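You operate a simulated robot arm through the tools that you are given. There is no shell and no other tool. Be economical: measure what you need, move in short steps, check, and stop when the job is done.

Carry out the task below with a simulated two-armed robot. There is one attempt and no reset: what you move stays moved.

Task
Turn the shaft by the orange bar till the marks at coupling one meet.
Fine: lock jack one first; then hold the bar while you open the black lever, lay it on the green stand; props left as they stand; hands clear of the bare coupling, the turning shaft and under the gearbox.

It is judged by the outcome, as a careful person would: the job done as asked, and still so three seconds after it is handed in. It fails if anything else is knocked over, pushed out of place, dropped, spilled or broken.

Robot
Two 7-joint arms with two-finger parallel grippers on one trunk, on a base that drives. Base frame: it is fixed to the floor where the robot stands at the start and does not move with it; the origin is under the middle of the robot, x ahead of it, y to its left, z up. Lengths are in mm, angles in rad, forces in N, time in s.
The left shoulder is at the start at [50, 177, 1154], the right one opposite. With the tool pointing down near the work surface each hand reaches from about 220 to 700 mm from the robot's upright axis, wherever it stands, measured 20 degrees to its own side. Places, roughly: black lever of the orange turning bar [300, -800, 800]; hub one [500, -400, 900]; lock lever of jack one [500, 0, 900]; red knob of the tall green prop [400, -600, 700]; red knob of the tall grey prop [100, -1300, 700]; top of the green stand [-300, -1200, 700]. Payload 3.43 kg a hand.
The tool frame of a hand sits at the grasp point between the pads (the TCP): z along the fingers, y along the line on which they close. The tips reach 34 mm beyond it. Largest opening 128 mm; finger width 24, thickness 12; the body of the gripper, 48 by 130 mm, starts 96 mm behind the TCP.
Orientation is that of the tool frame in the base frame, as [roll, pitch, yaw] about the fixed x, y, z axes, in that order (R = Rz(yaw) Ry(pitch) Rx(roll)). With the fingers straight down and closing along the base's y, the tool's x points along the base's -x, its y along +y and its z along -z.

Tools
- The arms move only by the tool move_arm. It takes "left_rows", "right_rows" or both (then of equal length, played together; a hand with none holds still); each is a list of rows, each a list of 7 numbers: the shift along the tool's x, y, z in units of 150 mm (1.0 is 150 mm), then the turn, a rotation vector about the tool's x, y, z in units of 180 degrees (1.0 is 180 degrees), then the gripper command, from -1 (shut) to 1 (fully open), values between in proportion. In form: [[dx, dy, dz, wx, wy, wz, fingers], ...]. A call has 1 to 20 rows; each row is the pose to reach, as a shift and turn from the pose commanded when the call began, along the tool's axes at that moment. A call with a number of a shift or a turn outside -1 to 1 is refused whole. Rows are played at 5 a second. More than 50 mm and 0.15 rad between two rows, or a gripper value outside its range, and nothing of the call is played. A pose out of reach is approached as far as the arm can. The call stops where the force on the tool passes 40 N (or 10 N more than at its start, if that is more) or the arm is blocked; 0.2 s more then pass. The fingers move at their own pace (about 108 mm/s each) and stop on an object; they squeeze with about 27 N. The grip force told is the motor's: it shows also when the fingers shut on nothing. Time passes only in rows, and 0.2 s behind the last, so rows that repeat a pose let the fingers close. The reply holds the time, the measured pose of the TCP, the force on the tool along the base axes, the opening and the grip force, in the units named above and with some noise, with the torque about the TCP (base axes, N m) and any sound that the robot's microphone picked up.
- Cameras (640 x 400 px; columns grow to the right, rows downward): "scene" is now at [137.6, -62.8, 1323.1]; the picture's right is [-0.60, -0.80, 0.00], its down [-0.45, 0.34, -0.82] and it looks along [0.66, -0.50, -0.57] (base axes); focal length 214 px, centre (320, 200). "left" rides on the left gripper at [76, 11, -160] in its tool frame; the picture's right is [-0.15, 0.99, 0.00], its down [-0.88, -0.13, -0.46] and it looks along [-0.45, -0.07, 0.89] (tool axes); focal length 234 px, centre (320, 200). "right" rides on the right gripper at [76, -11, -160] in its tool frame; the picture's right is [0.15, 0.99, 0.00], its down [-0.88, 0.13, -0.46] and it looks along [-0.45, 0.07, 0.89] (tool axes); focal length 234 px, centre (320, 200). There is no depth. A picture from a camera that has moved, and an enlarged one, comes with that camera's place and axes in the base frame and with its lens. The place of the scene camera against the robot may be out by one fixed shift of up to 12 mm in any direction.
- get_image(camera): a new picture of that camera. The clock stands still meanwhile.
- move_column(by): slides the trunk up (or, below 0, down) by that many mm; the arms and the scene camera ride with it, the base frame stays. It gives what a move gives, with no picture.
- drive_base(legs): drives the robot by 1 to 6 legs, each [ahead, turn to the left] in mm and rad, along the robot's own axes; the way and the turn of a leg run together, so that a leg with both is an arc; at most 1500 mm and 3.142 rad a leg. The arms and the cameras ride along, it lands a little off, and it stops where it bumps. It gives what a move gives.
- turn_head(pan, tilt): turns the head with the scene camera to pan (to the left, within 1.396 rad either way) and tilt (down, from -0.506 to 1.204), counted from straight ahead of the robot. It gives what a move gives.
- inspect(camera, box): a new picture of the part [left, top, right, bottom] of that camera's present view, enlarged. The clock stands still meanwhile.
- finish_job(): hands the job in; it is judged then, once.

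Go step by step. Nothing tells you exact positions but the pictures and the camera data: compare them with the known pose of the tool, close in by small moves and look again before you grip or let go. The budget is 120 turns and 108 pictures, counting those below and the enlarged ones. Unless the task says otherwise, let go and move clear before handing in.

The tools are called after "Emit:" by a JSON object that holds its "op" and its "data". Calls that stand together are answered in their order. move_arm: Moves the arms, as the interface text tells. Its arguments: {"type":"object","properties":{"left_rows":{"type":"array","items":{"type":"array","items":{"type":"number"}}},"right_rows":{"type":"array","items":{"type":"array","items":{"type":"number"}}}},"required":[]} The other tools are called the same way: move_column (by) slides the trunk up or down; drive_base (legs) drives the base; turn_head (pan, tilt) turns the head that bears the scene camera; get_image (camera) takes a picture; inspect (camera, box) takes an enlarged picture of a part of a camera's view; finish_job () hands the job in.

At the start:

```text
time_s: 0.0
left_position: [368.3, -59.4, 1243.9]
left_ee_rot: [-3.141, -0.001, 3.141]
left_force: [-0.1, 0.5, -0.1]
left_ft_torque: [-0.04, -0.01, -0.02]
left_gripper_width: 128.1
left_grasp_force: 0.0
right_position: [339.6, -379.6, 1140.8]
right_ee_rot: [3.141, 0.001, -3.141]
right_force: [-0.1, -0.1, -0.3]
right_ft_torque: [0.01, -0.01, -0.02]
right_gripper_width: 127.9
right_grasp_force: 0.0
trunk travel left (down, up): [-325.0, 76.0]
robot x, y, heading: [-0.5, 2.4, -0.001]
head pan, tilt: [-0.648, 0.6]
```

scene: 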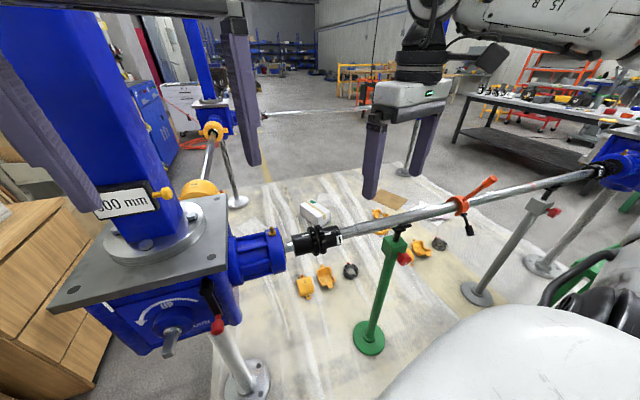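
right: 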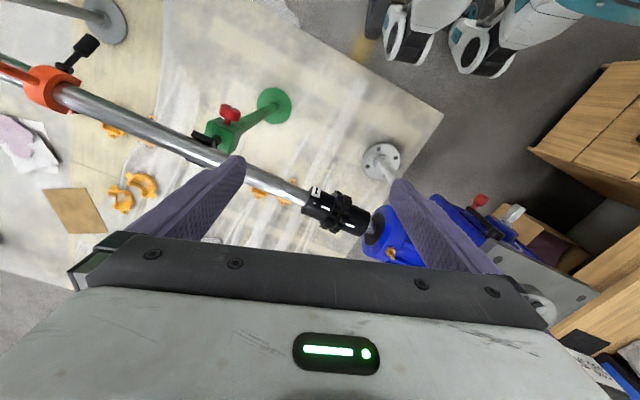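
left: 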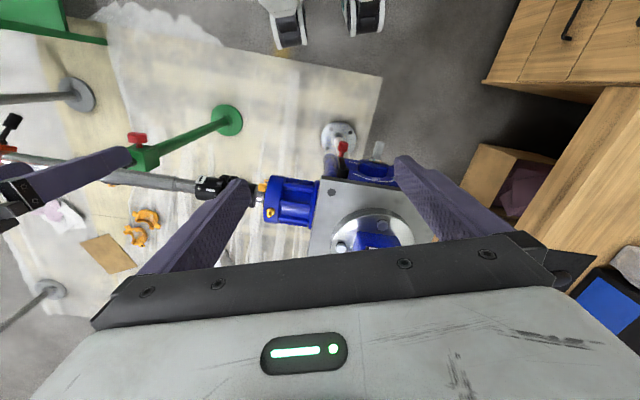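

I see jack one at the left, with the shaft running from its coupling to the right and the orange bar clamped on it. I'll look closely at the lock lever, the coupling and the bar first.

Emit:
{"op": "inspect", "data": {"camera": "scene", "box": [80, 220, 360, 395]}}

Emit:
{"op": "inspect", "data": {"camera": "scene", "box": [270, 200, 370, 262]}}

Emit:
{"op": "inspect", "data": {"camera": "scene", "box": [380, 140, 640, 302]}}

Emit:
{"op": "inspect", "data": {"camera": "right", "box": [290, 160, 410, 260]}}

Emit:
{"op": "inspect", "data": {"camera": "left", "box": [180, 110, 440, 272]}}

```text
2.29 times, centred on (220, 308) of scene
camera zoom: at [137.6, -62.8, 1323.1], right [-0.6, -0.8, 0.0], down [-0.45, 0.34, -0.82], along [0.66, -0.5, -0.57], focal length 490 px, centre (549, -46)
```

zoom: 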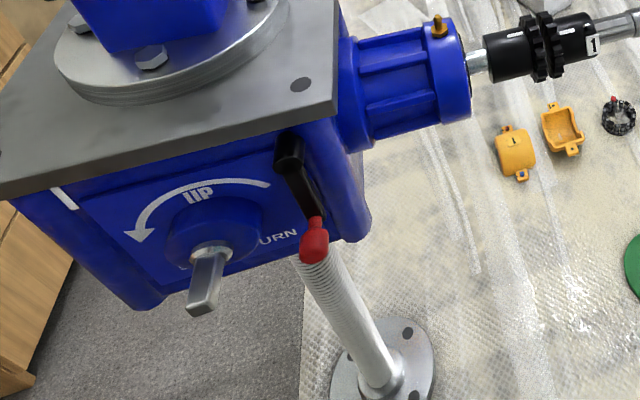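

```text
6.40 times, centred on (320, 231) of scene
camera zoom: at [137.6, -62.8, 1323.1], right [-0.6, -0.8, 0.0], down [-0.45, 0.34, -0.82], along [0.66, -0.5, -0.57], focal length 1373 px, centre (320, 2)
```

zoom: 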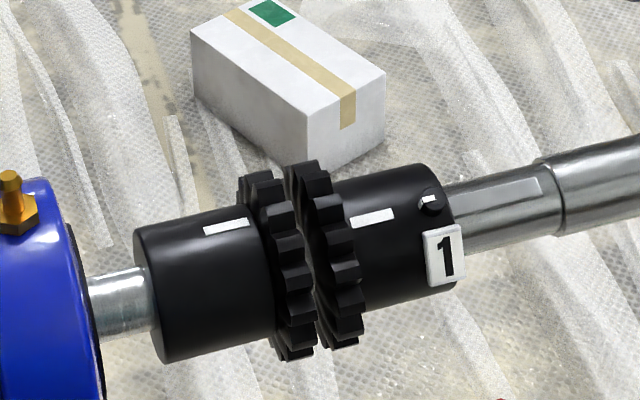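

```text
2.46 times, centred on (510, 221) of scene
camera zoom: at [137.6, -62.8, 1323.1], right [-0.6, -0.8, 0.0], down [-0.45, 0.34, -0.82], along [0.66, -0.5, -0.57], focal length 528 px, centre (-148, 148)
```

zoom: 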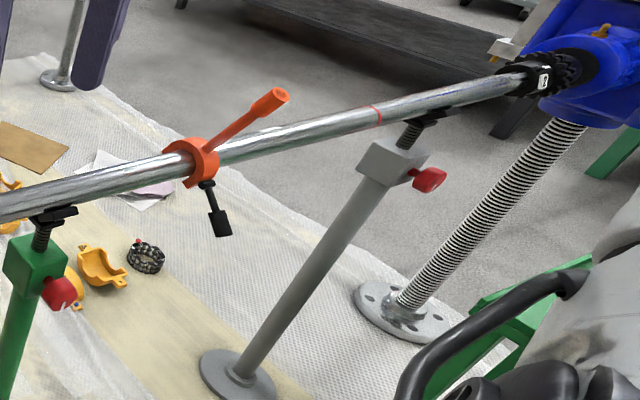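

```text
4.00 times, centred on (350, 210) of right
camera zoom: at [264.4, -391.1, 1300.4], right [-0.15, 0.99, 0.0], down [0.88, 0.13, 0.46], along [0.45, 0.07, -0.89], focal length 937 px, centre (200, 160)
```

zoom: 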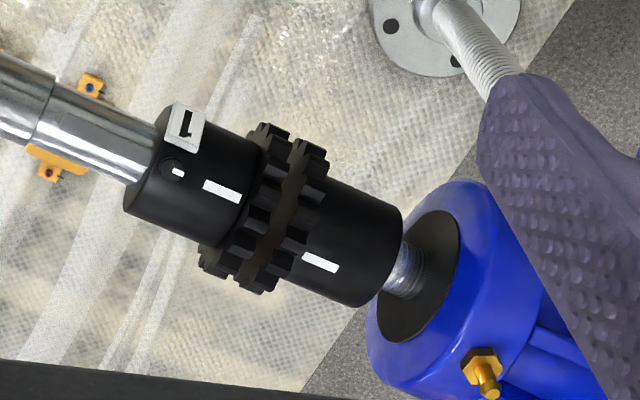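

```text
2.46 times, centred on (310, 191) of left
camera zoom: at [293.1, -48.9, 1403.6], right [0.15, 0.99, 0.0], down [0.88, -0.13, 0.46], along [0.45, -0.07, -0.89], focal length 576 px, centre (345, 222)
```

zoom: 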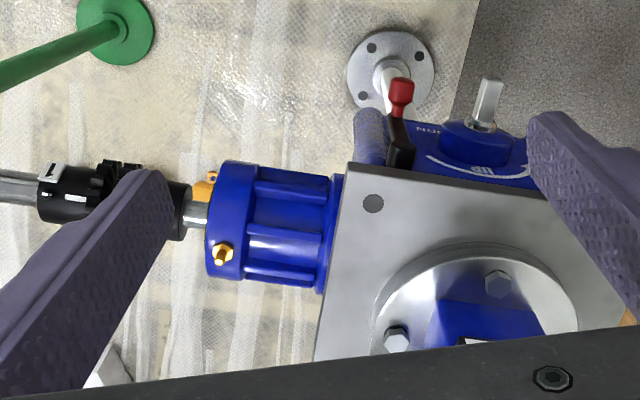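

I'll zoom in on the lock lever to see its labels and which way it locks. I'll also turn the head to see the bar and the green stand.

Emit:
{"op": "inspect", "data": {"camera": "scene", "box": [120, 260, 248, 340]}}

Emit:
{"op": "turn_head", "data": {"pan": -1.39, "tilt": 0.7}}

Emit:
{"op": "get_image", "data": {"camera": "scene"}}

```text
5.00 times, centred on (184, 300) of scene
camera zoom: at [137.6, -62.8, 1323.1], right [-0.6, -0.8, 0.0], down [-0.45, 0.34, -0.82], along [0.66, -0.5, -0.57], focal length 1072 px, centre (1000, -300)
```

zoom: 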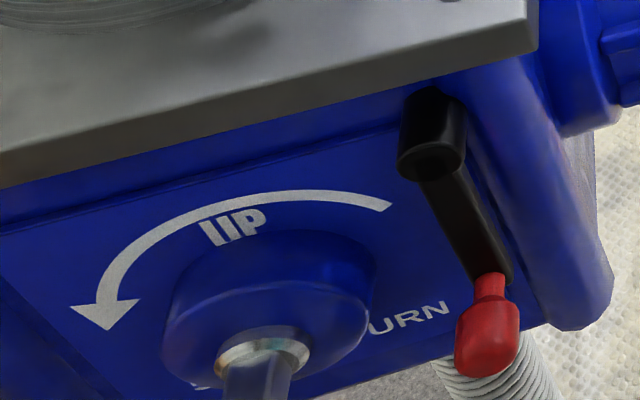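

```text
time_s: 1.1
left_position: [367.7, -58.6, 1245.0]
left_ee_rot: [-3.141, 0.0, 3.141]
left_force: [0.4, 0.5, 0.5]
left_ft_torque: [-0.01, 0.04, 0.03]
left_gripper_width: 128.1
left_grasp_force: 0.0
right_position: [339.5, -379.9, 1140.5]
right_ee_rot: [-3.14, 0.0, -3.14]
right_force: [0.6, 0.3, -0.3]
right_ft_torque: [-0.01, 0.01, 0.01]
right_gripper_width: 128.1
right_grasp_force: 0.1
trunk travel left (down, up): [-325.0, 76.0]
robot x, y, heading: [1.0, 0.7, -0.0]
head pan, tilt: [-1.389, 0.7]
```

```text
98 pictures are left
camera scene: at [82.5, -93.0, 1314.5], right [-0.98, -0.18, 0.0], down [-0.12, 0.63, -0.77], along [0.14, -0.75, -0.64], focal length 214 px, centre (320, 200)
```

scene: 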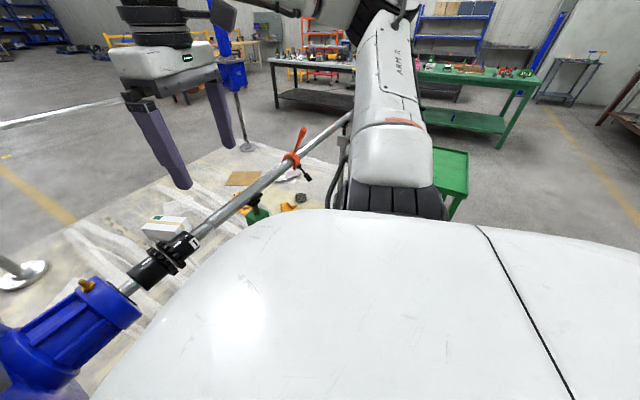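

The lever hangs down from its pivot at about (477,-31,925), with the knob at about (445,-20,848). I can't read the face from here, so I'll back off a little and lower the view.

Emit:
{"op": "drive_base", "data": {"legs": [[-250, 0]]}}

Emit:
{"op": "turn_head", "data": {"pan": 0.0, "tilt": 0.7}}

Emit:
{"op": "move_column", "data": {"by": -250}}

Emit:
{"op": "get_image", "data": {"camera": "scene"}}

```text
time_s: 2.9
left_position: [120.8, -59.3, 1245.0]
left_ee_rot: [3.141, 0.0, 3.142]
left_force: [0.3, -0.9, 0.6]
left_ft_torque: [0.0, 0.01, -0.05]
left_gripper_width: 128.1
left_grasp_force: 0.0
right_position: [91.8, -378.5, 1139.3]
right_ee_rot: [3.14, -0.001, -3.139]
right_force: [0.2, -0.3, 0.3]
right_ft_torque: [0.0, -0.03, -0.02]
right_gripper_width: 128.0
right_grasp_force: 0.1
trunk travel left (down, up): [-325.0, 76.0]
robot x, y, heading: [-247.9, -0.0, -0.002]
head pan, tilt: [-1.389, 0.7]
```

```text
time_s: 4.4
left_position: [121.4, -59.4, 1243.8]
left_ee_rot: [-3.141, -0.001, 3.141]
left_force: [-0.4, -0.2, -0.4]
left_ft_torque: [0.01, -0.01, -0.01]
left_gripper_width: 127.7
left_grasp_force: 0.1
right_position: [93.7, -378.1, 1140.8]
right_ee_rot: [3.142, 0.0, -3.141]
right_force: [-0.7, 0.4, 1.4]
right_ft_torque: [0.02, -0.02, 0.0]
right_gripper_width: 128.1
right_grasp_force: 0.0
trunk travel left (down, up): [-325.0, 76.0]
robot x, y, heading: [-244.1, 1.1, -0.002]
head pan, tilt: [0.0, 0.7]
```

```text
time_s: 7.0
left_position: [121.5, -59.8, 994.8]
left_ee_rot: [3.141, 0.0, 3.14]
left_force: [0.7, -0.2, 0.1]
left_ft_torque: [0.0, -0.02, 0.0]
left_gripper_width: 127.8
left_grasp_force: 0.2
right_position: [92.2, -379.7, 891.1]
right_ee_rot: [3.14, 0.001, -3.14]
right_force: [-0.2, -0.1, 0.7]
right_ft_torque: [-0.01, 0.02, -0.03]
right_gripper_width: 128.0
right_grasp_force: 0.0
trunk travel left (down, up): [-75.0, 326.0]
robot x, y, heading: [-246.8, -3.0, 0.001]
head pan, tilt: [0.0, 0.7]
```

```text
97 pictures are left
camera scene: at [-94.6, -9.5, 1064.6], right [0.0, -1.0, 0.0], down [-0.64, 0.0, -0.77], along [0.77, 0.0, -0.64], focal length 214 px, centre (320, 200)
```

scene: 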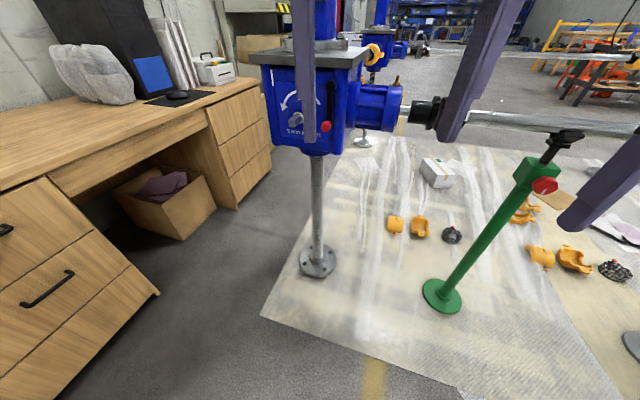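

Emit:
{"op": "inspect", "data": {"camera": "scene", "box": [248, 40, 408, 160]}}

Emit:
{"op": "inspect", "data": {"camera": "scene", "box": [390, 80, 640, 240]}}

```text
3.33 times, centred on (328, 100) of scene
camera zoom: at [-94.6, -9.5, 1064.6], right [0.0, -1.0, 0.0], down [-0.64, 0.0, -0.77], along [0.77, 0.0, -0.64], focal length 715 px, centre (293, 533)
```

zoom: 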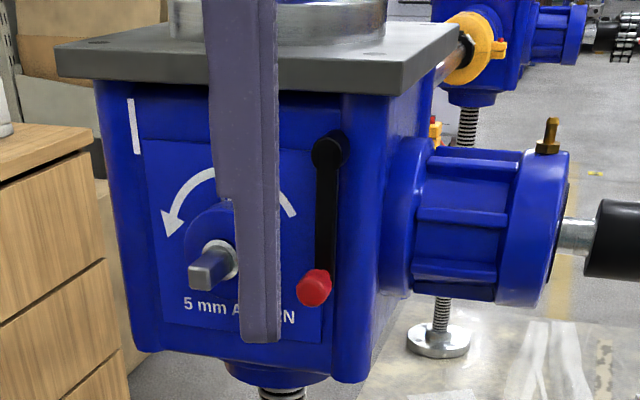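

```text
2.50 times, centred on (515, 160) of scene
camera zoom: at [-94.6, -9.5, 1064.6], right [0.0, -1.0, 0.0], down [-0.64, 0.0, -0.77], along [0.77, 0.0, -0.64], focal length 536 px, centre (-168, 300)
```

zoom: 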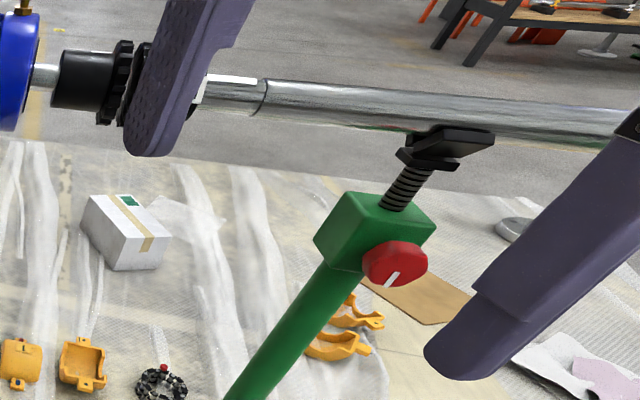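

The face reads "5 mm A TURN", and my own finger hides part of it. I'll shift the left hand aside and look again.

Emit:
{"op": "move_arm", "data": {"left_rows": [[0, 0.3, 0, 0, 0, 0, 1], [0, 0.6, 0, 0, 0, 0, 1], [0, 0.9, 0, 0, 0, 0, 1]]}}

Emit:
{"op": "inspect", "data": {"camera": "scene", "box": [258, 50, 378, 140]}}

```text
time_s: 7.8
left_position: [120.6, 73.6, 994.5]
left_ee_rot: [3.141, 0.0, 3.141]
left_force: [0.2, 0.8, 0.5]
left_ft_torque: [0.0, 0.0, -0.01]
left_gripper_width: 127.9
left_grasp_force: 0.1
right_position: [92.9, -379.5, 890.2]
right_ee_rot: [-3.141, -0.002, -3.141]
right_force: [-0.6, 0.8, 0.4]
right_ft_torque: [0.02, 0.04, 0.01]
right_gripper_width: 127.9
right_grasp_force: 0.0
trunk travel left (down, up): [-75.0, 326.0]
robot x, y, heading: [-245.9, -3.0, -0.004]
head pan, tilt: [0.0, 0.7]
```

```text
4.44 times, centred on (318, 95) of scene
camera zoom: at [-94.7, -9.4, 1064.5], right [0.0, -1.0, 0.0], down [-0.64, 0.0, -0.77], along [0.77, 0.0, -0.64], focal length 953 px, centre (329, 667)
```

zoom: 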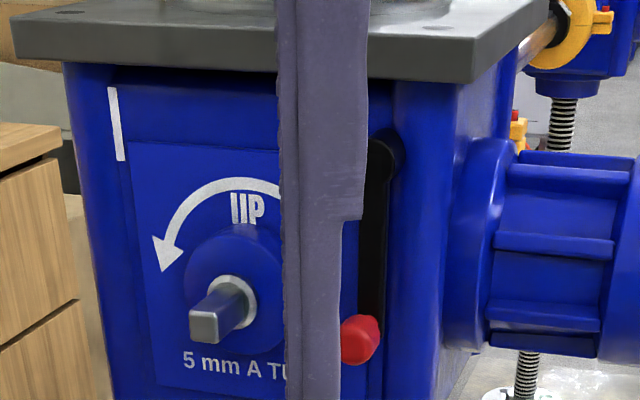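

Emit:
{"op": "move_arm", "data": {"left_rows": [[0, 0.3, 0, 0, 0, 0, 1], [0, 0.6, 0, 0, 0, 0, 1], [0, 0.9, 0, 0, 0, 0, 1]]}}

Emit:
{"op": "inspect", "data": {"camera": "scene", "box": [258, 50, 378, 140]}}

Emit:
{"op": "inspect", "data": {"camera": "scene", "box": [308, 70, 348, 97]}}

```text
time_s: 8.6
left_position: [120.8, 209.4, 995.5]
left_ee_rot: [-3.141, 0.001, 3.141]
left_force: [-0.5, 0.3, -0.1]
left_ft_torque: [-0.01, -0.03, 0.01]
left_gripper_width: 127.9
left_grasp_force: 0.1
right_position: [92.4, -379.5, 890.3]
right_ee_rot: [-3.141, 0.002, 3.141]
right_force: [-0.2, 0.3, -0.3]
right_ft_torque: [0.03, 0.02, -0.02]
right_gripper_width: 128.1
right_grasp_force: 0.0
trunk travel left (down, up): [-75.0, 326.0]
robot x, y, heading: [-248.2, 2.6, -0.001]
head pan, tilt: [0.0, 0.7]
```

```text
4.44 times, centred on (318, 95) of scene
camera zoom: at [-94.6, -9.4, 1064.5], right [0.0, -1.0, 0.0], down [-0.64, 0.0, -0.77], along [0.77, 0.0, -0.64], focal length 953 px, centre (329, 667)
```

zoom: 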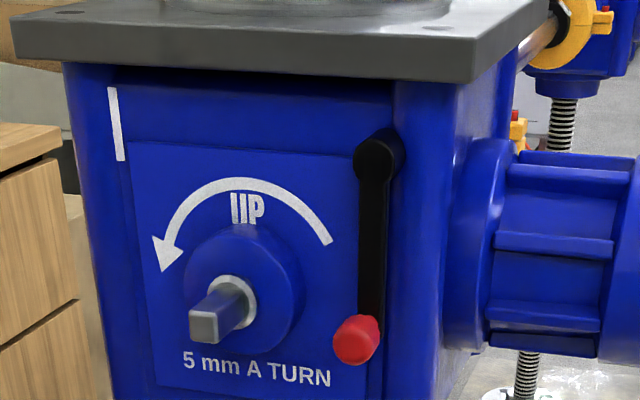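

```text
14.81 times, centred on (328, 84) of scene
camera zoom: at [-94.6, -9.4, 1064.5], right [0.0, -1.0, 0.0], down [-0.64, 0.0, -0.77], along [0.77, 0.0, -0.64], focal length 3177 px, centre (202, 1926)
```

zoom: 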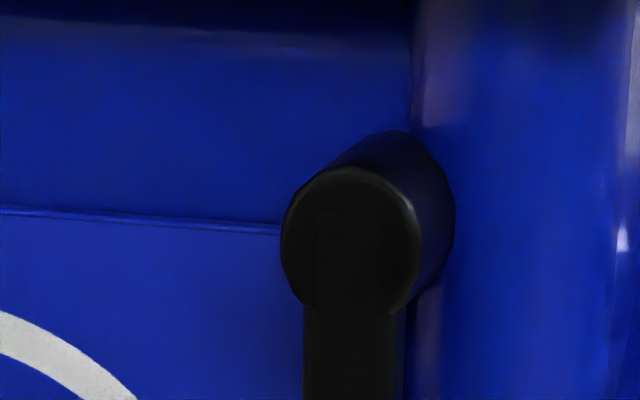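

There is no lock label on the face. I'll look at the other jacks' levers for comparison.

Emit:
{"op": "inspect", "data": {"camera": "scene", "box": [340, 10, 440, 80]}}

Emit:
{"op": "turn_head", "data": {"pan": -0.9, "tilt": 0.5}}

Emit:
{"op": "get_image", "data": {"camera": "scene"}}

```text
5.71 times, centred on (390, 45) of scene
camera zoom: at [-94.6, -9.4, 1064.5], right [0.0, -1.0, 0.0], down [-0.64, 0.0, -0.77], along [0.77, 0.0, -0.64], focal length 1226 px, centre (-80, 1086)
```

zoom: 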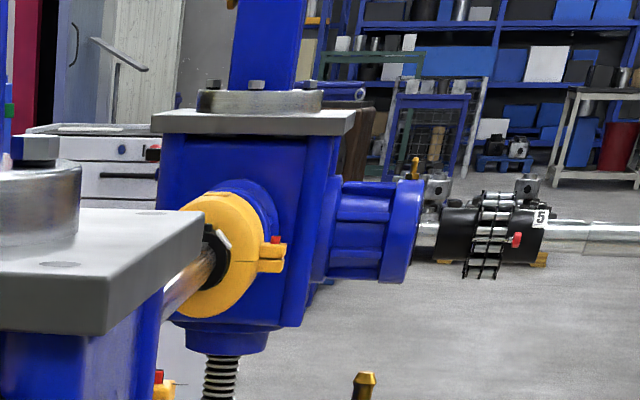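

```text
time_s: 9.8
left_position: [119.0, 209.0, 996.1]
left_ee_rot: [-3.14, -0.001, -3.141]
left_force: [1.1, 0.3, -0.3]
left_ft_torque: [-0.02, 0.02, 0.04]
left_gripper_width: 127.9
left_grasp_force: 0.1
right_position: [92.9, -379.6, 889.7]
right_ee_rot: [3.141, -0.001, -3.14]
right_force: [0.6, -0.9, 0.4]
right_ft_torque: [-0.03, -0.02, 0.04]
right_gripper_width: 127.9
right_grasp_force: 0.0
trunk travel left (down, up): [-75.0, 326.0]
robot x, y, heading: [-246.6, -3.4, 0.002]
head pan, tilt: [-0.901, 0.499]
```

```text
90 pictures are left
camera scene: at [-122.9, -80.8, 1082.2], right [-0.78, -0.62, 0.0], down [-0.3, 0.37, -0.88], along [0.55, -0.69, -0.48], focal length 214 px, centre (320, 200)
```

scene: 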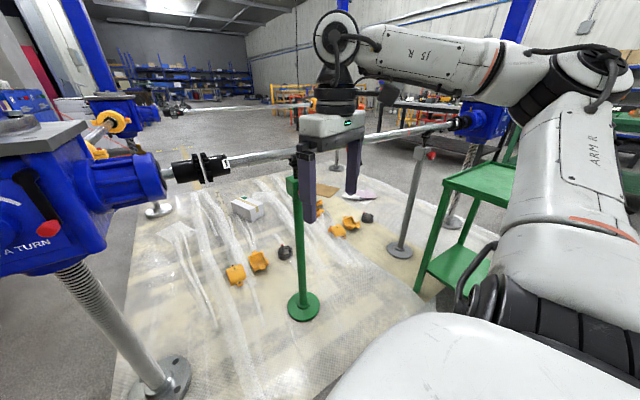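

Jack one's lever hangs straight down, and I take that as unlocked. I'll bring the left hand to point forwards, closed, just in front of the jack, to swing the lever by its knob.

Emit:
{"op": "move_arm", "data": {"left_rows": [[-0.083, -0.06, 0.036, 0, -0.0417, 0, -1], [-0.167, -0.12, 0.072, 0, -0.0833, 0, -1], [-0.25, -0.18, 0.108, 0, -0.125, 0, -1], [-0.333, -0.24, 0.144, 0, -0.1667, 0, -1], [-0.417, -0.3, 0.18, 0, -0.2083, 0, -1], [-0.5, -0.36, 0.216, 0, -0.25, 0, -1], [-0.583, -0.42, 0.252, 0, -0.2917, 0, -1], [-0.667, -0.48, 0.288, 0, -0.3333, 0, -1], [-0.75, -0.54, 0.324, 0, -0.375, 0, -1], [-0.833, -0.6, 0.36, 0, -0.4167, 0, -1], [-0.917, -0.66, 0.396, 0, -0.4583, 0, -1], [-1, -0.73, 0.43, 0, -0.5, 0, -1]]}}

Emit:
{"op": "turn_head", "data": {"pan": 0.0, "tilt": 0.4}}

Emit:
{"op": "get_image", "data": {"camera": "scene"}}

Emit:
{"op": "get_image", "data": {"camera": "left"}}

```text
time_s: 12.4
left_position: [268.5, 99.9, 930.0]
left_ee_rot: [-0.168, 1.568, -0.17]
left_force: [-0.7, 0.6, 0.3]
left_ft_torque: [-0.01, -0.04, -0.01]
left_gripper_width: 0.0
left_grasp_force: 27.9
right_position: [92.8, -379.3, 890.6]
right_ee_rot: [3.141, 0.001, 3.141]
right_force: [0.4, 0.0, 0.2]
right_ft_torque: [0.0, -0.02, -0.04]
right_gripper_width: 127.9
right_grasp_force: 0.1
trunk travel left (down, up): [-75.0, 326.0]
robot x, y, heading: [-250.4, -0.2, -0.0]
head pan, tilt: [-0.901, 0.499]
```

```text
time_s: 13.6
left_position: [271.0, 99.6, 929.5]
left_ee_rot: [-2.755, 1.568, -2.754]
left_force: [-0.4, -0.1, -0.1]
left_ft_torque: [-0.02, 0.03, -0.04]
left_gripper_width: 0.0
left_grasp_force: 26.6
right_position: [93.8, -379.0, 890.7]
right_ee_rot: [3.141, 0.0, -3.14]
right_force: [0.4, 0.0, 0.4]
right_ft_torque: [0.03, 0.02, 0.0]
right_gripper_width: 128.0
right_grasp_force: 0.1
trunk travel left (down, up): [-75.0, 326.0]
robot x, y, heading: [-245.2, 0.5, 0.003]
head pan, tilt: [0.0, 0.4]
```

```text
89 pictures are left
camera scene: at [-86.9, -9.6, 1091.4], right [0.0, -1.0, 0.0], down [-0.39, 0.0, -0.92], along [0.92, 0.0, -0.39], focal length 214 px, centre (320, 200)
```

scene: 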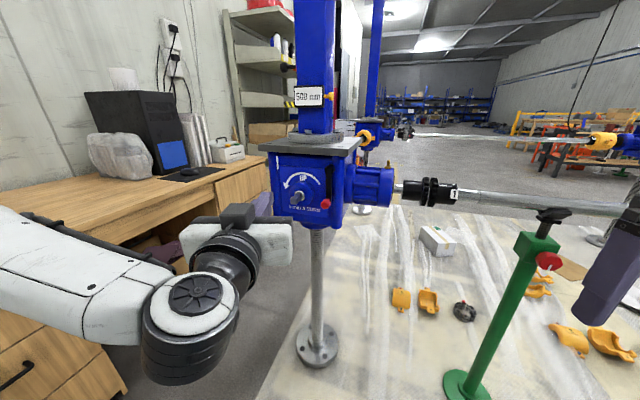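

```text
88 pictures are left
camera left: at [111.7, 111.7, 853.6], right [0.0, 0.99, 0.15], down [-0.45, -0.13, 0.88], along [0.89, -0.07, 0.45], focal length 234 px, centre (320, 200)
```

left: 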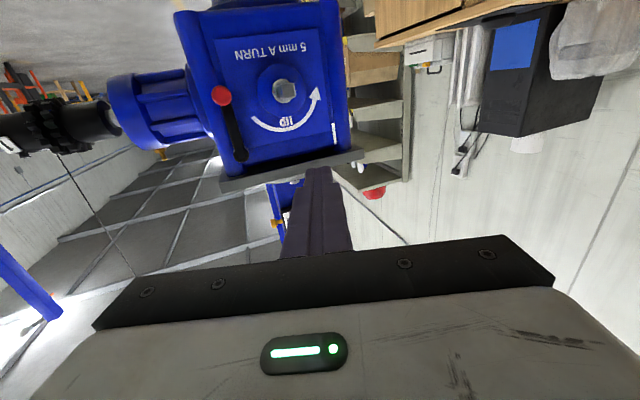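

The left camera confirms the knob at about (445,-20,850) and the pivot at about (-30,930) in y,z. The crank spindle sits on the +y side, so the lever must swing towards -y. I'll line the closed fingers up on the +y side of the knob.

Emit:
{"op": "move_arm", "data": {"left_rows": [[0.12, -0.15, 0.1, 0, 0, 0, -1], [0.24, -0.3, 0.2, 0, 0, 0, -1], [0.36, -0.45, 0.3, 0, 0, 0, -1], [0.467, -0.587, 0.4, 0, 0, 0, -1], [0.467, -0.587, 0.55, 0, 0, 0, -1], [0.467, -0.587, 0.7, 0, 0, 0, -1]]}}

Emit:
{"op": "get_image", "data": {"camera": "left"}}

Emit:
{"op": "inspect", "data": {"camera": "scene", "box": [240, 120, 400, 240]}}

```text
time_s: 15.0
left_position: [376.9, 12.5, 859.4]
left_ee_rot: [2.286, 1.57, 2.287]
left_force: [-0.1, -0.1, -0.9]
left_ft_torque: [-0.01, 0.03, -0.01]
left_gripper_width: 0.0
left_grasp_force: 26.8
right_position: [92.3, -378.8, 890.6]
right_ee_rot: [-3.141, 0.001, -3.141]
right_force: [-0.2, 0.4, 0.3]
right_ft_torque: [0.01, -0.02, -0.02]
right_gripper_width: 128.2
right_grasp_force: 0.0
trunk travel left (down, up): [-75.0, 326.0]
robot x, y, heading: [-247.8, -1.2, -0.002]
head pan, tilt: [0.0, 0.4]
```

```text
87 pictures are left
camera left: at [218.2, 23.4, 783.9], right [0.0, 0.99, 0.15], down [-0.46, -0.13, 0.88], along [0.89, -0.07, 0.45], focal length 234 px, centre (320, 200)
```

left: 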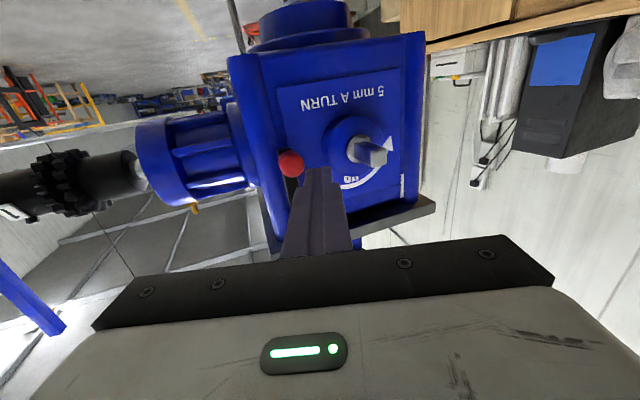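

```text
3.33 times, centred on (320, 180) of scene
camera zoom: at [-86.9, -9.5, 1091.4], right [0.0, -1.0, 0.0], down [-0.39, 0.0, -0.92], along [0.92, 0.0, -0.39], focal length 715 px, centre (320, 267)
```

zoom: 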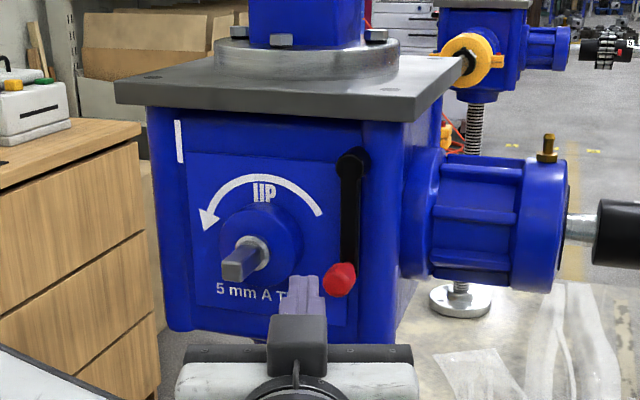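

The finger sits between the knob and the spindle. I'll go forward 42 mm and push the knob along its arc towards -y.

Emit:
{"op": "move_arm", "data": {"left_rows": [[0, 0, 0.15, 0, 0, 0, -1], [0, 0, 0.29, 0, 0, 0, -1], [0.047, -0.099, 0.29, 0, 0, 0, -1], [0.074, -0.205, 0.29, 0, 0, 0, -1], [0.079, -0.314, 0.29, 0, 0, 0, -1], [0.063, -0.422, 0.29, 0, 0, 0, -1], [0.025, -0.525, 0.29, 0, 0, 0, -1]]}}

Emit:
{"op": "inspect", "data": {"camera": "scene", "box": [240, 120, 400, 240]}}

```text
time_s: 16.6
left_position: [415.7, -64.9, 854.7]
left_ee_rot: [-2.703, 1.567, -2.699]
left_force: [-35.9, 17.4, -5.8]
left_ft_torque: [-0.73, -0.31, -0.2]
left_gripper_width: 0.1
left_grasp_force: 26.7
right_position: [91.2, -377.8, 891.5]
right_ee_rot: [-3.141, 0.003, -3.139]
right_force: [-1.0, -0.7, -1.7]
right_ft_torque: [0.02, 0.0, 0.01]
right_gripper_width: 128.1
right_grasp_force: 0.0
trunk travel left (down, up): [-75.0, 326.0]
robot x, y, heading: [-246.9, -1.9, -0.002]
head pan, tilt: [0.0, 0.4]
```

```text
3.33 times, centred on (320, 180) of scene
camera zoom: at [-89.6, -7.7, 1091.7], right [0.0, -1.0, 0.0], down [-0.39, 0.0, -0.92], along [0.92, 0.0, -0.39], focal length 715 px, centre (320, 267)
```

zoom: 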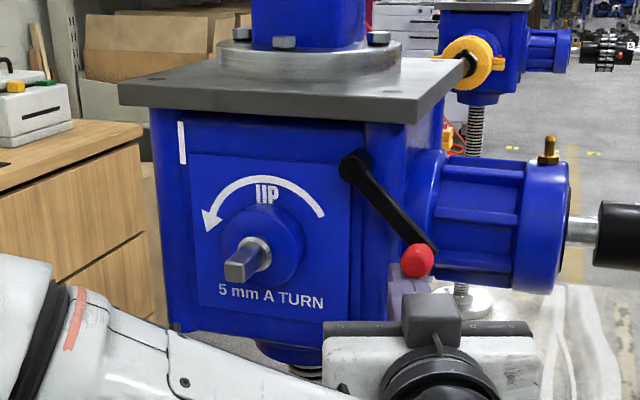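

The lever swings this way and is now about 45° round. The fingertip presses on something along x, so I'll back off 8 mm and continue the arc.

Emit:
{"op": "move_arm", "data": {"left_rows": [[0, 0, -0.055, 0, 0, 0, -1], [-0.057, -0.093, -0.055, 0, 0, 0, -1], [-0.131, -0.173, -0.055, 0, 0, 0, -1], [-0.22, -0.236, -0.055, 0, 0, 0, -1], [-0.294, -0.271, -0.055, 0, 0, 0, -1], [-0.372, -0.295, -0.055, 0, 0, 0, -1]]}}

Emit:
{"op": "inspect", "data": {"camera": "scene", "box": [240, 120, 400, 240]}}

```text
time_s: 18.0
left_position: [410.0, -110.4, 912.9]
left_ee_rot: [3.065, 1.57, 3.066]
left_force: [-9.7, 2.8, -3.4]
left_ft_torque: [-0.1, -0.15, 0.14]
left_gripper_width: 0.0
left_grasp_force: 27.3
right_position: [92.2, -379.4, 890.2]
right_ee_rot: [3.14, 0.0, -3.14]
right_force: [0.4, -1.0, -0.1]
right_ft_torque: [0.02, 0.02, 0.0]
right_gripper_width: 128.2
right_grasp_force: 0.0
trunk travel left (down, up): [-75.0, 326.0]
robot x, y, heading: [-246.6, -2.2, 0.001]
head pan, tilt: [0.0, 0.4]
```

```text
3.33 times, centred on (320, 180) of scene
camera zoom: at [-87.5, -9.3, 1091.4], right [0.0, -1.0, 0.0], down [-0.39, 0.0, -0.92], along [0.92, 0.0, -0.39], focal length 715 px, centre (320, 267)
```

zoom: 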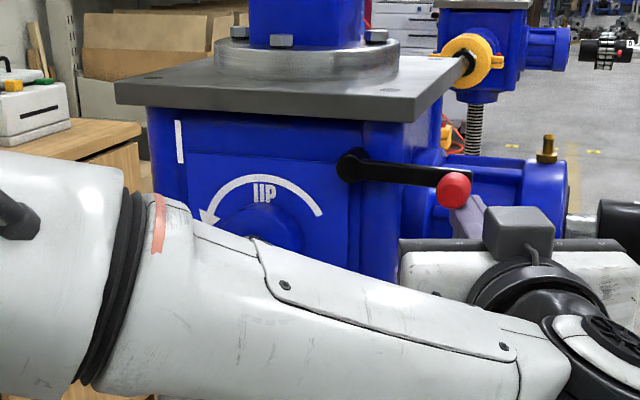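

The lever is almost horizontal. I'll keep pushing upwards gently until it meets its stop.

Emit:
{"op": "move_arm", "data": {"left_rows": [[-0.04, -0.005, 0, 0, 0, 0, -1], [-0.08, -0.01, 0, 0, 0, 0, -1], [-0.12, -0.01, 0, 0, 0, 0, -1], [-0.16, -0.01, 0, 0, 0, 0, -1]]}}

Emit:
{"op": "inspect", "data": {"camera": "scene", "box": [240, 120, 400, 240]}}

```text
time_s: 18.9
left_position: [409.3, -111.1, 916.1]
left_ee_rot: [3.054, 1.538, 3.054]
left_force: [0.2, 0.5, -8.5]
left_ft_torque: [-0.17, -0.02, 0.03]
left_gripper_width: 0.0
left_grasp_force: 27.1
right_position: [93.2, -380.5, 890.4]
right_ee_rot: [3.142, -0.002, -3.141]
right_force: [-0.4, -0.4, 1.0]
right_ft_torque: [0.03, 0.01, -0.03]
right_gripper_width: 128.0
right_grasp_force: 0.0
trunk travel left (down, up): [-75.0, 326.0]
robot x, y, heading: [-247.2, -0.3, -0.002]
head pan, tilt: [0.0, 0.4]
stopped in row 4 (left hand): the force on the tool passed its limit at 42 N (the readings are from after the stop); the commanded pose is now the measured one
```

```text
3.33 times, centred on (320, 180) of scene
camera zoom: at [-86.2, -9.5, 1091.6], right [0.0, -1.0, 0.0], down [-0.39, 0.0, -0.92], along [0.92, 0.0, -0.39], focal length 715 px, centre (320, 267)
```

zoom: 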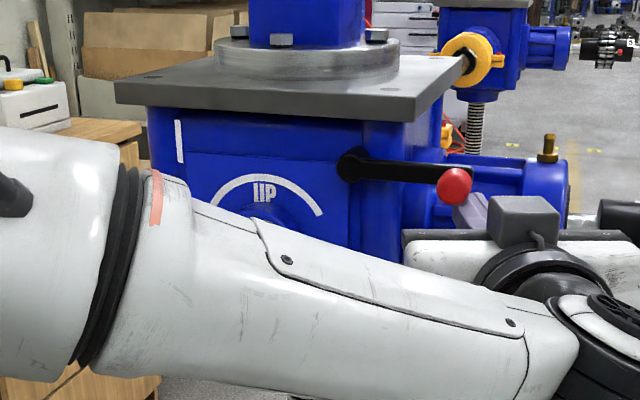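

The lever is at its stop, horizontal, so jack one is locked. I'll withdraw the left hand and then turn to the bar.

Emit:
{"op": "move_arm", "data": {"left_rows": [[0.06, 0, 0, 0, 0, 0, -1], [0.06, 0, -0.25, 0, 0, 0, -1], [0.06, 0, -0.5, 0, 0, 0, -1], [0.03, 0.2, -0.7, 0, 0, 0, -1], [0, 0.5, -0.9, 0, 0, 0, -1], [0, 0.8, -1, 0, 0, 0, -1]]}}

Emit:
{"op": "turn_head", "data": {"pan": -1.2, "tilt": 0.5}}

Emit:
{"op": "get_image", "data": {"camera": "scene"}}

Emit:
{"op": "get_image", "data": {"camera": "right"}}

```text
refused: row 5 steps farther than a row can; nothing moved
```

```text
time_s: 20.3
left_position: [410.5, -112.4, 915.3]
left_ee_rot: [3.078, 1.54, 3.076]
left_force: [-5.1, 0.2, -18.3]
left_ft_torque: [-0.27, -0.25, 0.1]
left_gripper_width: 0.2
left_grasp_force: 26.7
right_position: [93.4, -379.9, 889.9]
right_ee_rot: [-3.141, -0.002, -3.139]
right_force: [-0.9, -0.6, -0.3]
right_ft_torque: [-0.04, 0.02, 0.03]
right_gripper_width: 128.0
right_grasp_force: 0.1
trunk travel left (down, up): [-75.0, 326.0]
robot x, y, heading: [-246.3, 2.7, -0.005]
head pan, tilt: [-1.201, 0.499]
```

```text
82 pictures are left
camera scene: at [-145.5, -94.5, 1082.0], right [-0.93, -0.36, 0.0], down [-0.17, 0.45, -0.88], along [0.32, -0.82, -0.48], focal length 214 px, centre (320, 200)
```

scene: 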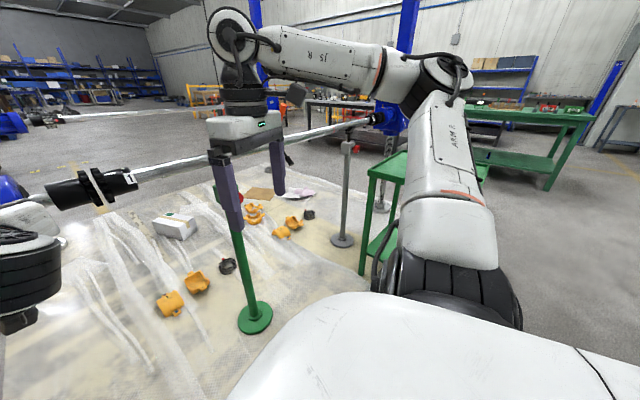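

```text
81 pictures are left
camera right: at [19.0, -391.1, 1049.8], right [-0.15, 0.99, 0.0], down [0.88, 0.13, 0.45], along [0.45, 0.07, -0.89], focal length 234 px, centre (320, 200)
```

right: 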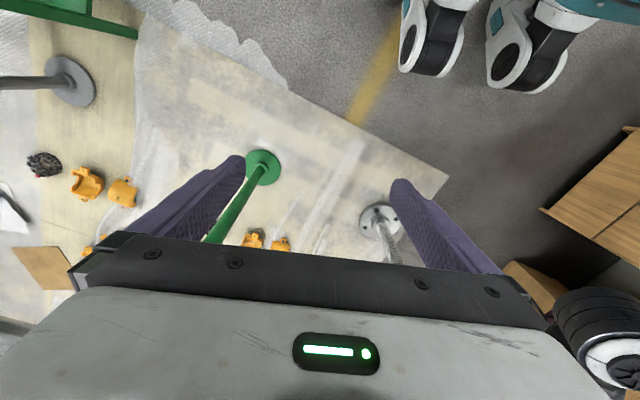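

I'll retract the left hand in smaller steps, return it to pointing down, and raise the column before driving.

Emit:
{"op": "move_arm", "data": {"left_rows": [[0.06, 0, 0, 0, 0, 0, -1], [0.06, 0, -0.25, 0, 0, 0, -1], [0.06, 0, -0.5, 0, 0, 0, -1], [0.05, 0.15, -0.7, 0, 0, 0, -1], [0.03, 0.35, -0.85, 0, 0, 0, -1], [0, 0.6, -0.95, 0, 0, 0, -1]]}}

Emit:
{"op": "move_arm", "data": {"left_rows": [[0, 0.1, -0.083, 0, 0.0417, 0, -1], [0, 0.2, -0.167, 0, 0.0833, 0, -1], [0, 0.3, -0.25, 0, 0.125, 0, -1], [0, 0.4, -0.333, 0, 0.1667, 0, -1], [0, 0.5, -0.417, 0, 0.2083, 0, -1], [0, 0.6, -0.5, 0, 0.25, 0, -1], [0, 0.7, -0.583, 0, 0.2917, 0, -1], [0, 0.7, -0.667, 0, 0.3333, 0, -1], [0, 0.7, -0.75, 0, 0.375, 0, 0], [0, 0.7, -0.833, 0, 0.4167, 0, 0], [0, 0.7, -0.917, 0, 0.4583, 0, 0], [0, 0.7, -1, 0, 0.5, 0, 0]]}}

Emit:
{"op": "move_column", "data": {"by": 200}}

Emit:
{"op": "turn_head", "data": {"pan": 0.0, "tilt": 0.7}}

Emit:
{"op": "inspect", "data": {"camera": "scene", "box": [240, 80, 400, 200]}}

```text
time_s: 21.7
left_position: [267.0, -21.1, 923.6]
left_ee_rot: [3.055, 1.545, 3.056]
left_force: [0.4, 0.2, -0.4]
left_ft_torque: [0.01, -0.01, 0.04]
left_gripper_width: 0.0
left_grasp_force: 26.7
right_position: [93.2, -379.2, 891.5]
right_ee_rot: [3.142, 0.001, -3.139]
right_force: [0.5, 0.4, -0.4]
right_ft_torque: [-0.03, -0.01, -0.02]
right_gripper_width: 128.0
right_grasp_force: 0.0
trunk travel left (down, up): [-75.0, 326.0]
robot x, y, heading: [-246.9, 0.2, -0.002]
head pan, tilt: [-1.201, 0.499]
```

```text
time_s: 24.3
left_position: [118.0, 83.7, 926.8]
left_ee_rot: [3.141, -0.027, 3.139]
left_force: [-0.3, 0.2, 0.4]
left_ft_torque: [-0.01, -0.01, -0.02]
left_gripper_width: 63.9
left_grasp_force: 0.0
right_position: [93.4, -379.1, 890.6]
right_ee_rot: [-3.141, 0.0, -3.141]
right_force: [0.3, 0.1, -0.4]
right_ft_torque: [0.0, -0.04, 0.0]
right_gripper_width: 128.0
right_grasp_force: 0.2
trunk travel left (down, up): [-75.0, 326.0]
robot x, y, heading: [-248.0, 0.1, 0.0]
head pan, tilt: [-1.201, 0.499]
```

```text
time_s: 26.4
left_position: [117.1, 83.6, 1126.9]
left_ee_rot: [3.141, -0.026, -3.142]
left_force: [-0.7, 0.5, 0.3]
left_ft_torque: [-0.01, 0.0, 0.01]
left_gripper_width: 63.9
left_grasp_force: 0.0
right_position: [92.2, -379.6, 1090.2]
right_ee_rot: [3.141, -0.001, -3.141]
right_force: [0.7, 0.4, 1.0]
right_ft_torque: [-0.01, 0.0, 0.02]
right_gripper_width: 127.8
right_grasp_force: 0.0
trunk travel left (down, up): [-275.0, 126.0]
robot x, y, heading: [-245.5, 4.3, 0.005]
head pan, tilt: [-1.201, 0.499]
```

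```text
time_s: 27.8
left_position: [118.9, 83.0, 1124.8]
left_ee_rot: [3.139, -0.025, -3.14]
left_force: [-0.1, -0.5, -0.8]
left_ft_torque: [-0.02, -0.03, 0.02]
left_gripper_width: 63.7
left_grasp_force: 0.1
right_position: [93.1, -377.9, 1089.9]
right_ee_rot: [-3.141, 0.0, -3.139]
right_force: [0.1, -0.2, -0.5]
right_ft_torque: [-0.01, -0.01, 0.01]
right_gripper_width: 127.8
right_grasp_force: 0.1
trunk travel left (down, up): [-275.0, 126.0]
robot x, y, heading: [-249.8, -0.7, 0.003]
head pan, tilt: [0.0, 0.7]
```

```text
3.33 times, centred on (320, 140) of scene
camera zoom: at [-94.7, -9.4, 1264.5], right [0.0, -1.0, 0.0], down [-0.64, 0.0, -0.77], along [0.77, 0.0, -0.64], focal length 715 px, centre (320, 400)
```

zoom: 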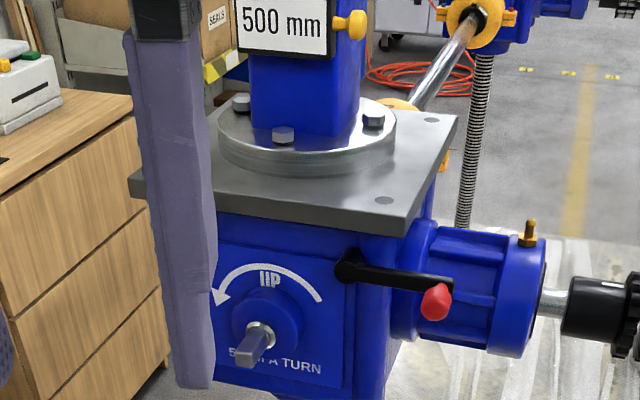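

The lever stays horizontal. Now I'll drive along to stand facing the orange bar.

Emit:
{"op": "drive_base", "data": {"legs": [[0, -1.45], [720, 0], [0, 1.3]]}}

Emit:
{"op": "turn_head", "data": {"pan": 0.0, "tilt": 0.6}}

Emit:
{"op": "get_image", "data": {"camera": "scene"}}

Emit:
{"op": "get_image", "data": {"camera": "right"}}

```text
time_s: 38.5
left_position: [227.3, -680.5, 1126.0]
left_ee_rot: [3.14, -0.025, 3.005]
left_force: [-0.4, 0.1, 0.1]
left_ft_torque: [0.01, 0.03, -0.03]
left_gripper_width: 63.8
left_grasp_force: 0.1
right_position: [139.7, -1135.5, 1091.3]
right_ee_rot: [3.142, 0.0, 3.008]
right_force: [0.4, -0.5, 0.7]
right_ft_torque: [0.0, 0.0, 0.0]
right_gripper_width: 128.2
right_grasp_force: 0.1
trunk travel left (down, up): [-275.0, 126.0]
robot x, y, heading: [-146.2, -713.3, -0.138]
head pan, tilt: [0.0, 0.7]
```

```text
time_s: 39.2
left_position: [226.9, -681.7, 1125.9]
left_ee_rot: [3.14, -0.024, 3.006]
left_force: [-0.3, 0.1, 0.6]
left_ft_torque: [-0.01, 0.02, 0.01]
left_gripper_width: 63.7
left_grasp_force: 0.1
right_position: [140.1, -1136.6, 1090.5]
right_ee_rot: [3.141, 0.0, 3.008]
right_force: [0.3, 0.2, 0.5]
right_ft_torque: [0.0, 0.0, 0.0]
right_gripper_width: 128.0
right_grasp_force: 0.1
trunk travel left (down, up): [-275.0, 126.0]
robot x, y, heading: [-147.8, -713.6, -0.133]
head pan, tilt: [0.0, 0.6]
```

```text
79 pictures are left
camera scene: at [8.2, -745.5, 1273.1], right [-0.13, -0.99, 0.0], down [-0.56, 0.08, -0.82], along [0.82, -0.11, -0.57], focal length 214 px, centre (320, 200)
```

scene: 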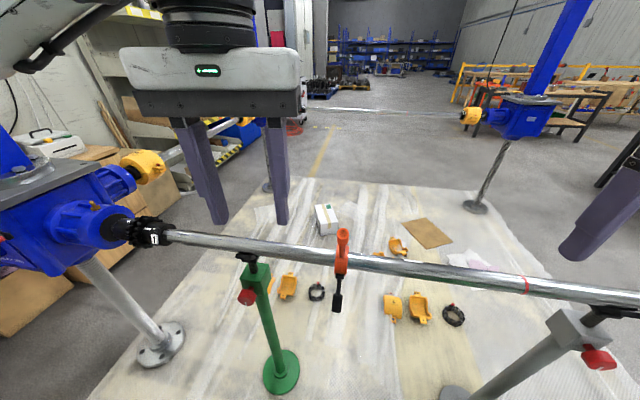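

```text
78 pictures are left
camera right: at [63.6, -1137.7, 1250.3], right [-0.01, 1.0, 0.0], down [0.89, 0.01, 0.46], along [0.46, 0.01, -0.89], focal length 234 px, centre (320, 200)
```

right: 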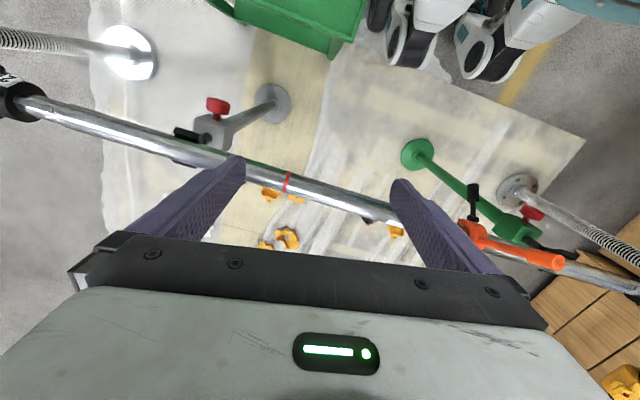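

I've a good view of everything now. I'll zoom in on the bar, the coupling marks and the props.

Emit:
{"op": "inspect", "data": {"camera": "scene", "box": [300, 215, 380, 320]}}

Emit:
{"op": "inspect", "data": {"camera": "scene", "box": [100, 205, 180, 260]}}

Emit:
{"op": "inspect", "data": {"camera": "right", "box": [440, 170, 600, 290]}}

Emit:
{"op": "get_image", "data": {"camera": "left"}}

```text
3.81 times, centred on (340, 268) of scene
camera zoom: at [8.2, -745.5, 1273.1], right [-0.13, -0.99, 0.0], down [-0.56, 0.08, -0.82], along [0.82, -0.11, -0.57], focal length 817 px, centre (244, -57)
```

zoom: 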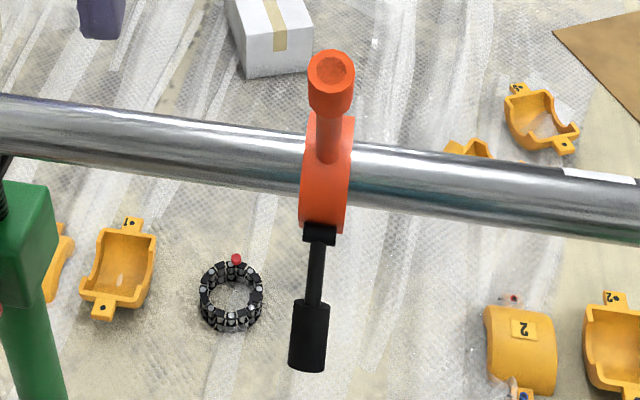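

```text
7.27 times, centred on (140, 232) of scene
camera zoom: at [8.2, -745.5, 1273.1], right [-0.13, -0.99, 0.0], down [-0.56, 0.08, -0.82], along [0.82, -0.11, -0.57], focal length 1560 px, centre (1629, -36)
```

zoom: 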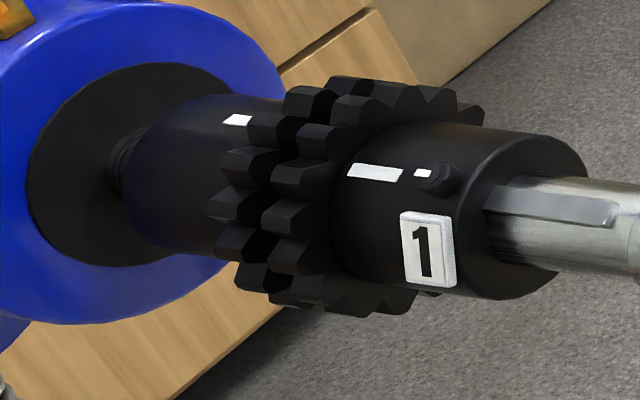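

```text
3.33 times, centred on (520, 230) of right
camera zoom: at [63.6, -1137.7, 1250.3], right [-0.01, 1.0, 0.0], down [0.89, 0.01, 0.46], along [0.46, 0.01, -0.89], focal length 781 px, centre (-347, 100)
```

zoom: 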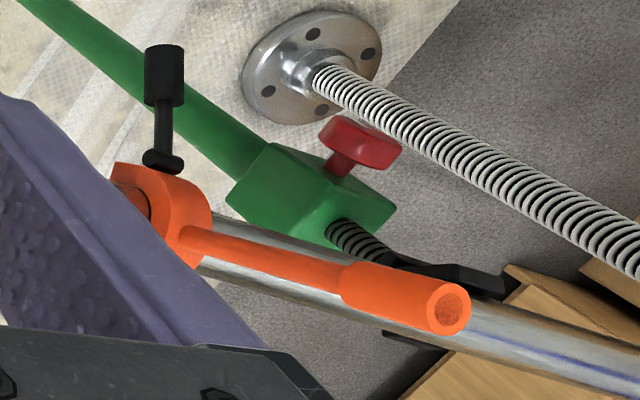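

```text
74 pictures are left
camera left: at [158.2, -660.6, 1287.3], right [0.28, 0.96, 0.0], down [0.87, -0.25, 0.43], along [0.42, -0.12, -0.9], focal length 234 px, centre (320, 200)
```

left: 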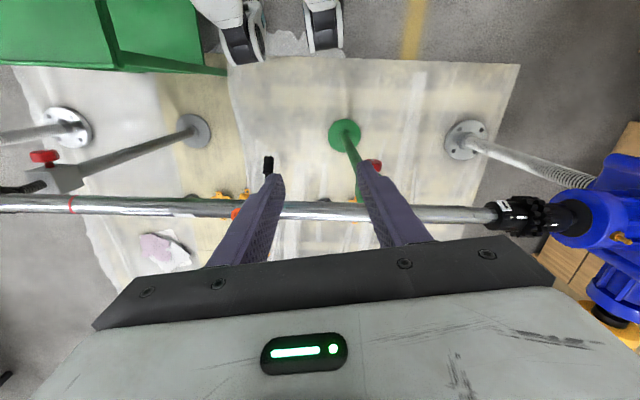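

I place the ring at about (326,-838,880), the bar end at about (275,-821,1015), tilted some 22° towards me, and the black lever's knob at about (273,-819,812). Hub one's mark needs its top turned away from me, roughly 25–30°. I'll move the left hand aside and the right hand over the bar.

Emit:
{"op": "move_arm", "data": {"left_rows": [[0.1, 0.25, 0, 0, 0, 0, 0], [0.2, 0.5, 0, 0, 0, 0, 0], [0.3, 0.75, 0, 0, 0, 0, 0], [0.4, 1, 0, 0, 0, 0, 0]], "right_rows": [[0, 0.25, -0.1, 0, 0, 0, 1], [0, 0.5, -0.2, 0, 0, 0, 1], [0, 0.75, -0.3, 0, 0, 0, 1], [0, 1, -0.3, 0, 0, 0, 1]]}}

Emit:
{"op": "move_arm", "data": {"right_rows": [[-0.08, 0.25, 0, 0, 0, 0.01, 0.3], [-0.16, 0.5, 0, 0, 0, 0.027, 0.3], [-0.24, 0.75, 0, 0, 0, 0.04, 0.3], [-0.32, 1, 0, 0, 0, 0.054, 0.3]]}}

Emit:
{"op": "get_image", "data": {"camera": "right"}}

```text
time_s: 40.2
left_position: [187.0, -523.4, 1128.3]
left_ee_rot: [-3.14, -0.024, 3.007]
left_force: [0.6, -0.5, 0.8]
left_ft_torque: [-0.03, -0.02, 0.04]
left_gripper_width: 63.7
left_grasp_force: 0.1
right_position: [159.7, -986.7, 1136.5]
right_ee_rot: [-3.141, 0.0, 3.008]
right_force: [0.6, 0.6, 0.8]
right_ft_torque: [-0.01, 0.0, -0.01]
right_gripper_width: 128.0
right_grasp_force: 0.1
trunk travel left (down, up): [-275.0, 126.0]
robot x, y, heading: [-141.4, -715.5, -0.137]
head pan, tilt: [0.0, 0.6]
```

```text
time_s: 41.2
left_position: [187.1, -524.1, 1127.4]
left_ee_rot: [3.14, -0.027, 3.006]
left_force: [0.5, 0.6, -0.5]
left_ft_torque: [-0.02, 0.0, 0.01]
left_gripper_width: 64.1
left_grasp_force: 0.2
right_position: [205.3, -899.1, 1130.7]
right_ee_rot: [3.14, 0.0, 2.852]
right_force: [-0.1, 0.0, 0.4]
right_ft_torque: [-0.01, -0.01, 0.01]
right_gripper_width: 83.3
right_grasp_force: 0.0
right hand out of reach, approached as far as the arm can: row 3, 4
trunk travel left (down, up): [-275.0, 126.0]
robot x, y, heading: [-139.4, -712.3, -0.14]
head pan, tilt: [0.0, 0.6]
```

```text
73 pictures are left
camera right: at [130.0, -888.2, 1289.9], right [0.14, 0.99, 0.0], down [0.88, -0.13, 0.46], along [0.45, -0.06, -0.89], focal length 234 px, centre (320, 200)
```

right: 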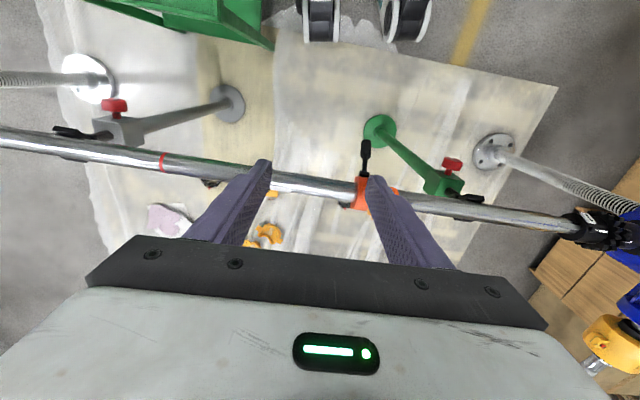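

The right arm runs short near the centreline at this height. I'll raise the column and turn the base slightly left so the bar lies more to the right arm's side.

Emit:
{"op": "move_column", "data": {"by": 110}}

Emit:
{"op": "drive_base", "data": {"legs": [[0, 0.13]]}}

```text
time_s: 42.6
left_position: [187.9, -524.7, 1237.0]
left_ee_rot: [3.14, -0.026, 3.005]
left_force: [-0.1, -0.1, 0.1]
left_ft_torque: [-0.02, -0.01, -0.01]
left_gripper_width: 63.9
left_grasp_force: 0.1
right_position: [204.2, -898.8, 1240.0]
right_ee_rot: [3.141, 0.0, 2.855]
right_force: [-0.5, -0.1, -0.5]
right_ft_torque: [-0.02, -0.05, -0.01]
right_gripper_width: 83.3
right_grasp_force: 0.1
trunk travel left (down, up): [-385.0, 16.0]
robot x, y, heading: [-144.6, -713.0, -0.139]
head pan, tilt: [0.0, 0.6]
```

```text
time_s: 43.6
left_position: [160.2, -482.9, 1239.0]
left_ee_rot: [-3.141, -0.025, 3.135]
left_force: [-0.1, 0.5, 0.4]
left_ft_torque: [-0.04, -0.01, -0.03]
left_gripper_width: 64.2
left_grasp_force: 0.0
right_position: [226.5, -850.8, 1239.4]
right_ee_rot: [-3.141, -0.001, 2.986]
right_force: [-0.1, 0.4, 0.0]
right_ft_torque: [-0.02, -0.02, -0.05]
right_gripper_width: 83.0
right_grasp_force: 0.1
trunk travel left (down, up): [-385.0, 16.0]
robot x, y, heading: [-145.8, -712.9, -0.009]
head pan, tilt: [0.0, 0.6]
```

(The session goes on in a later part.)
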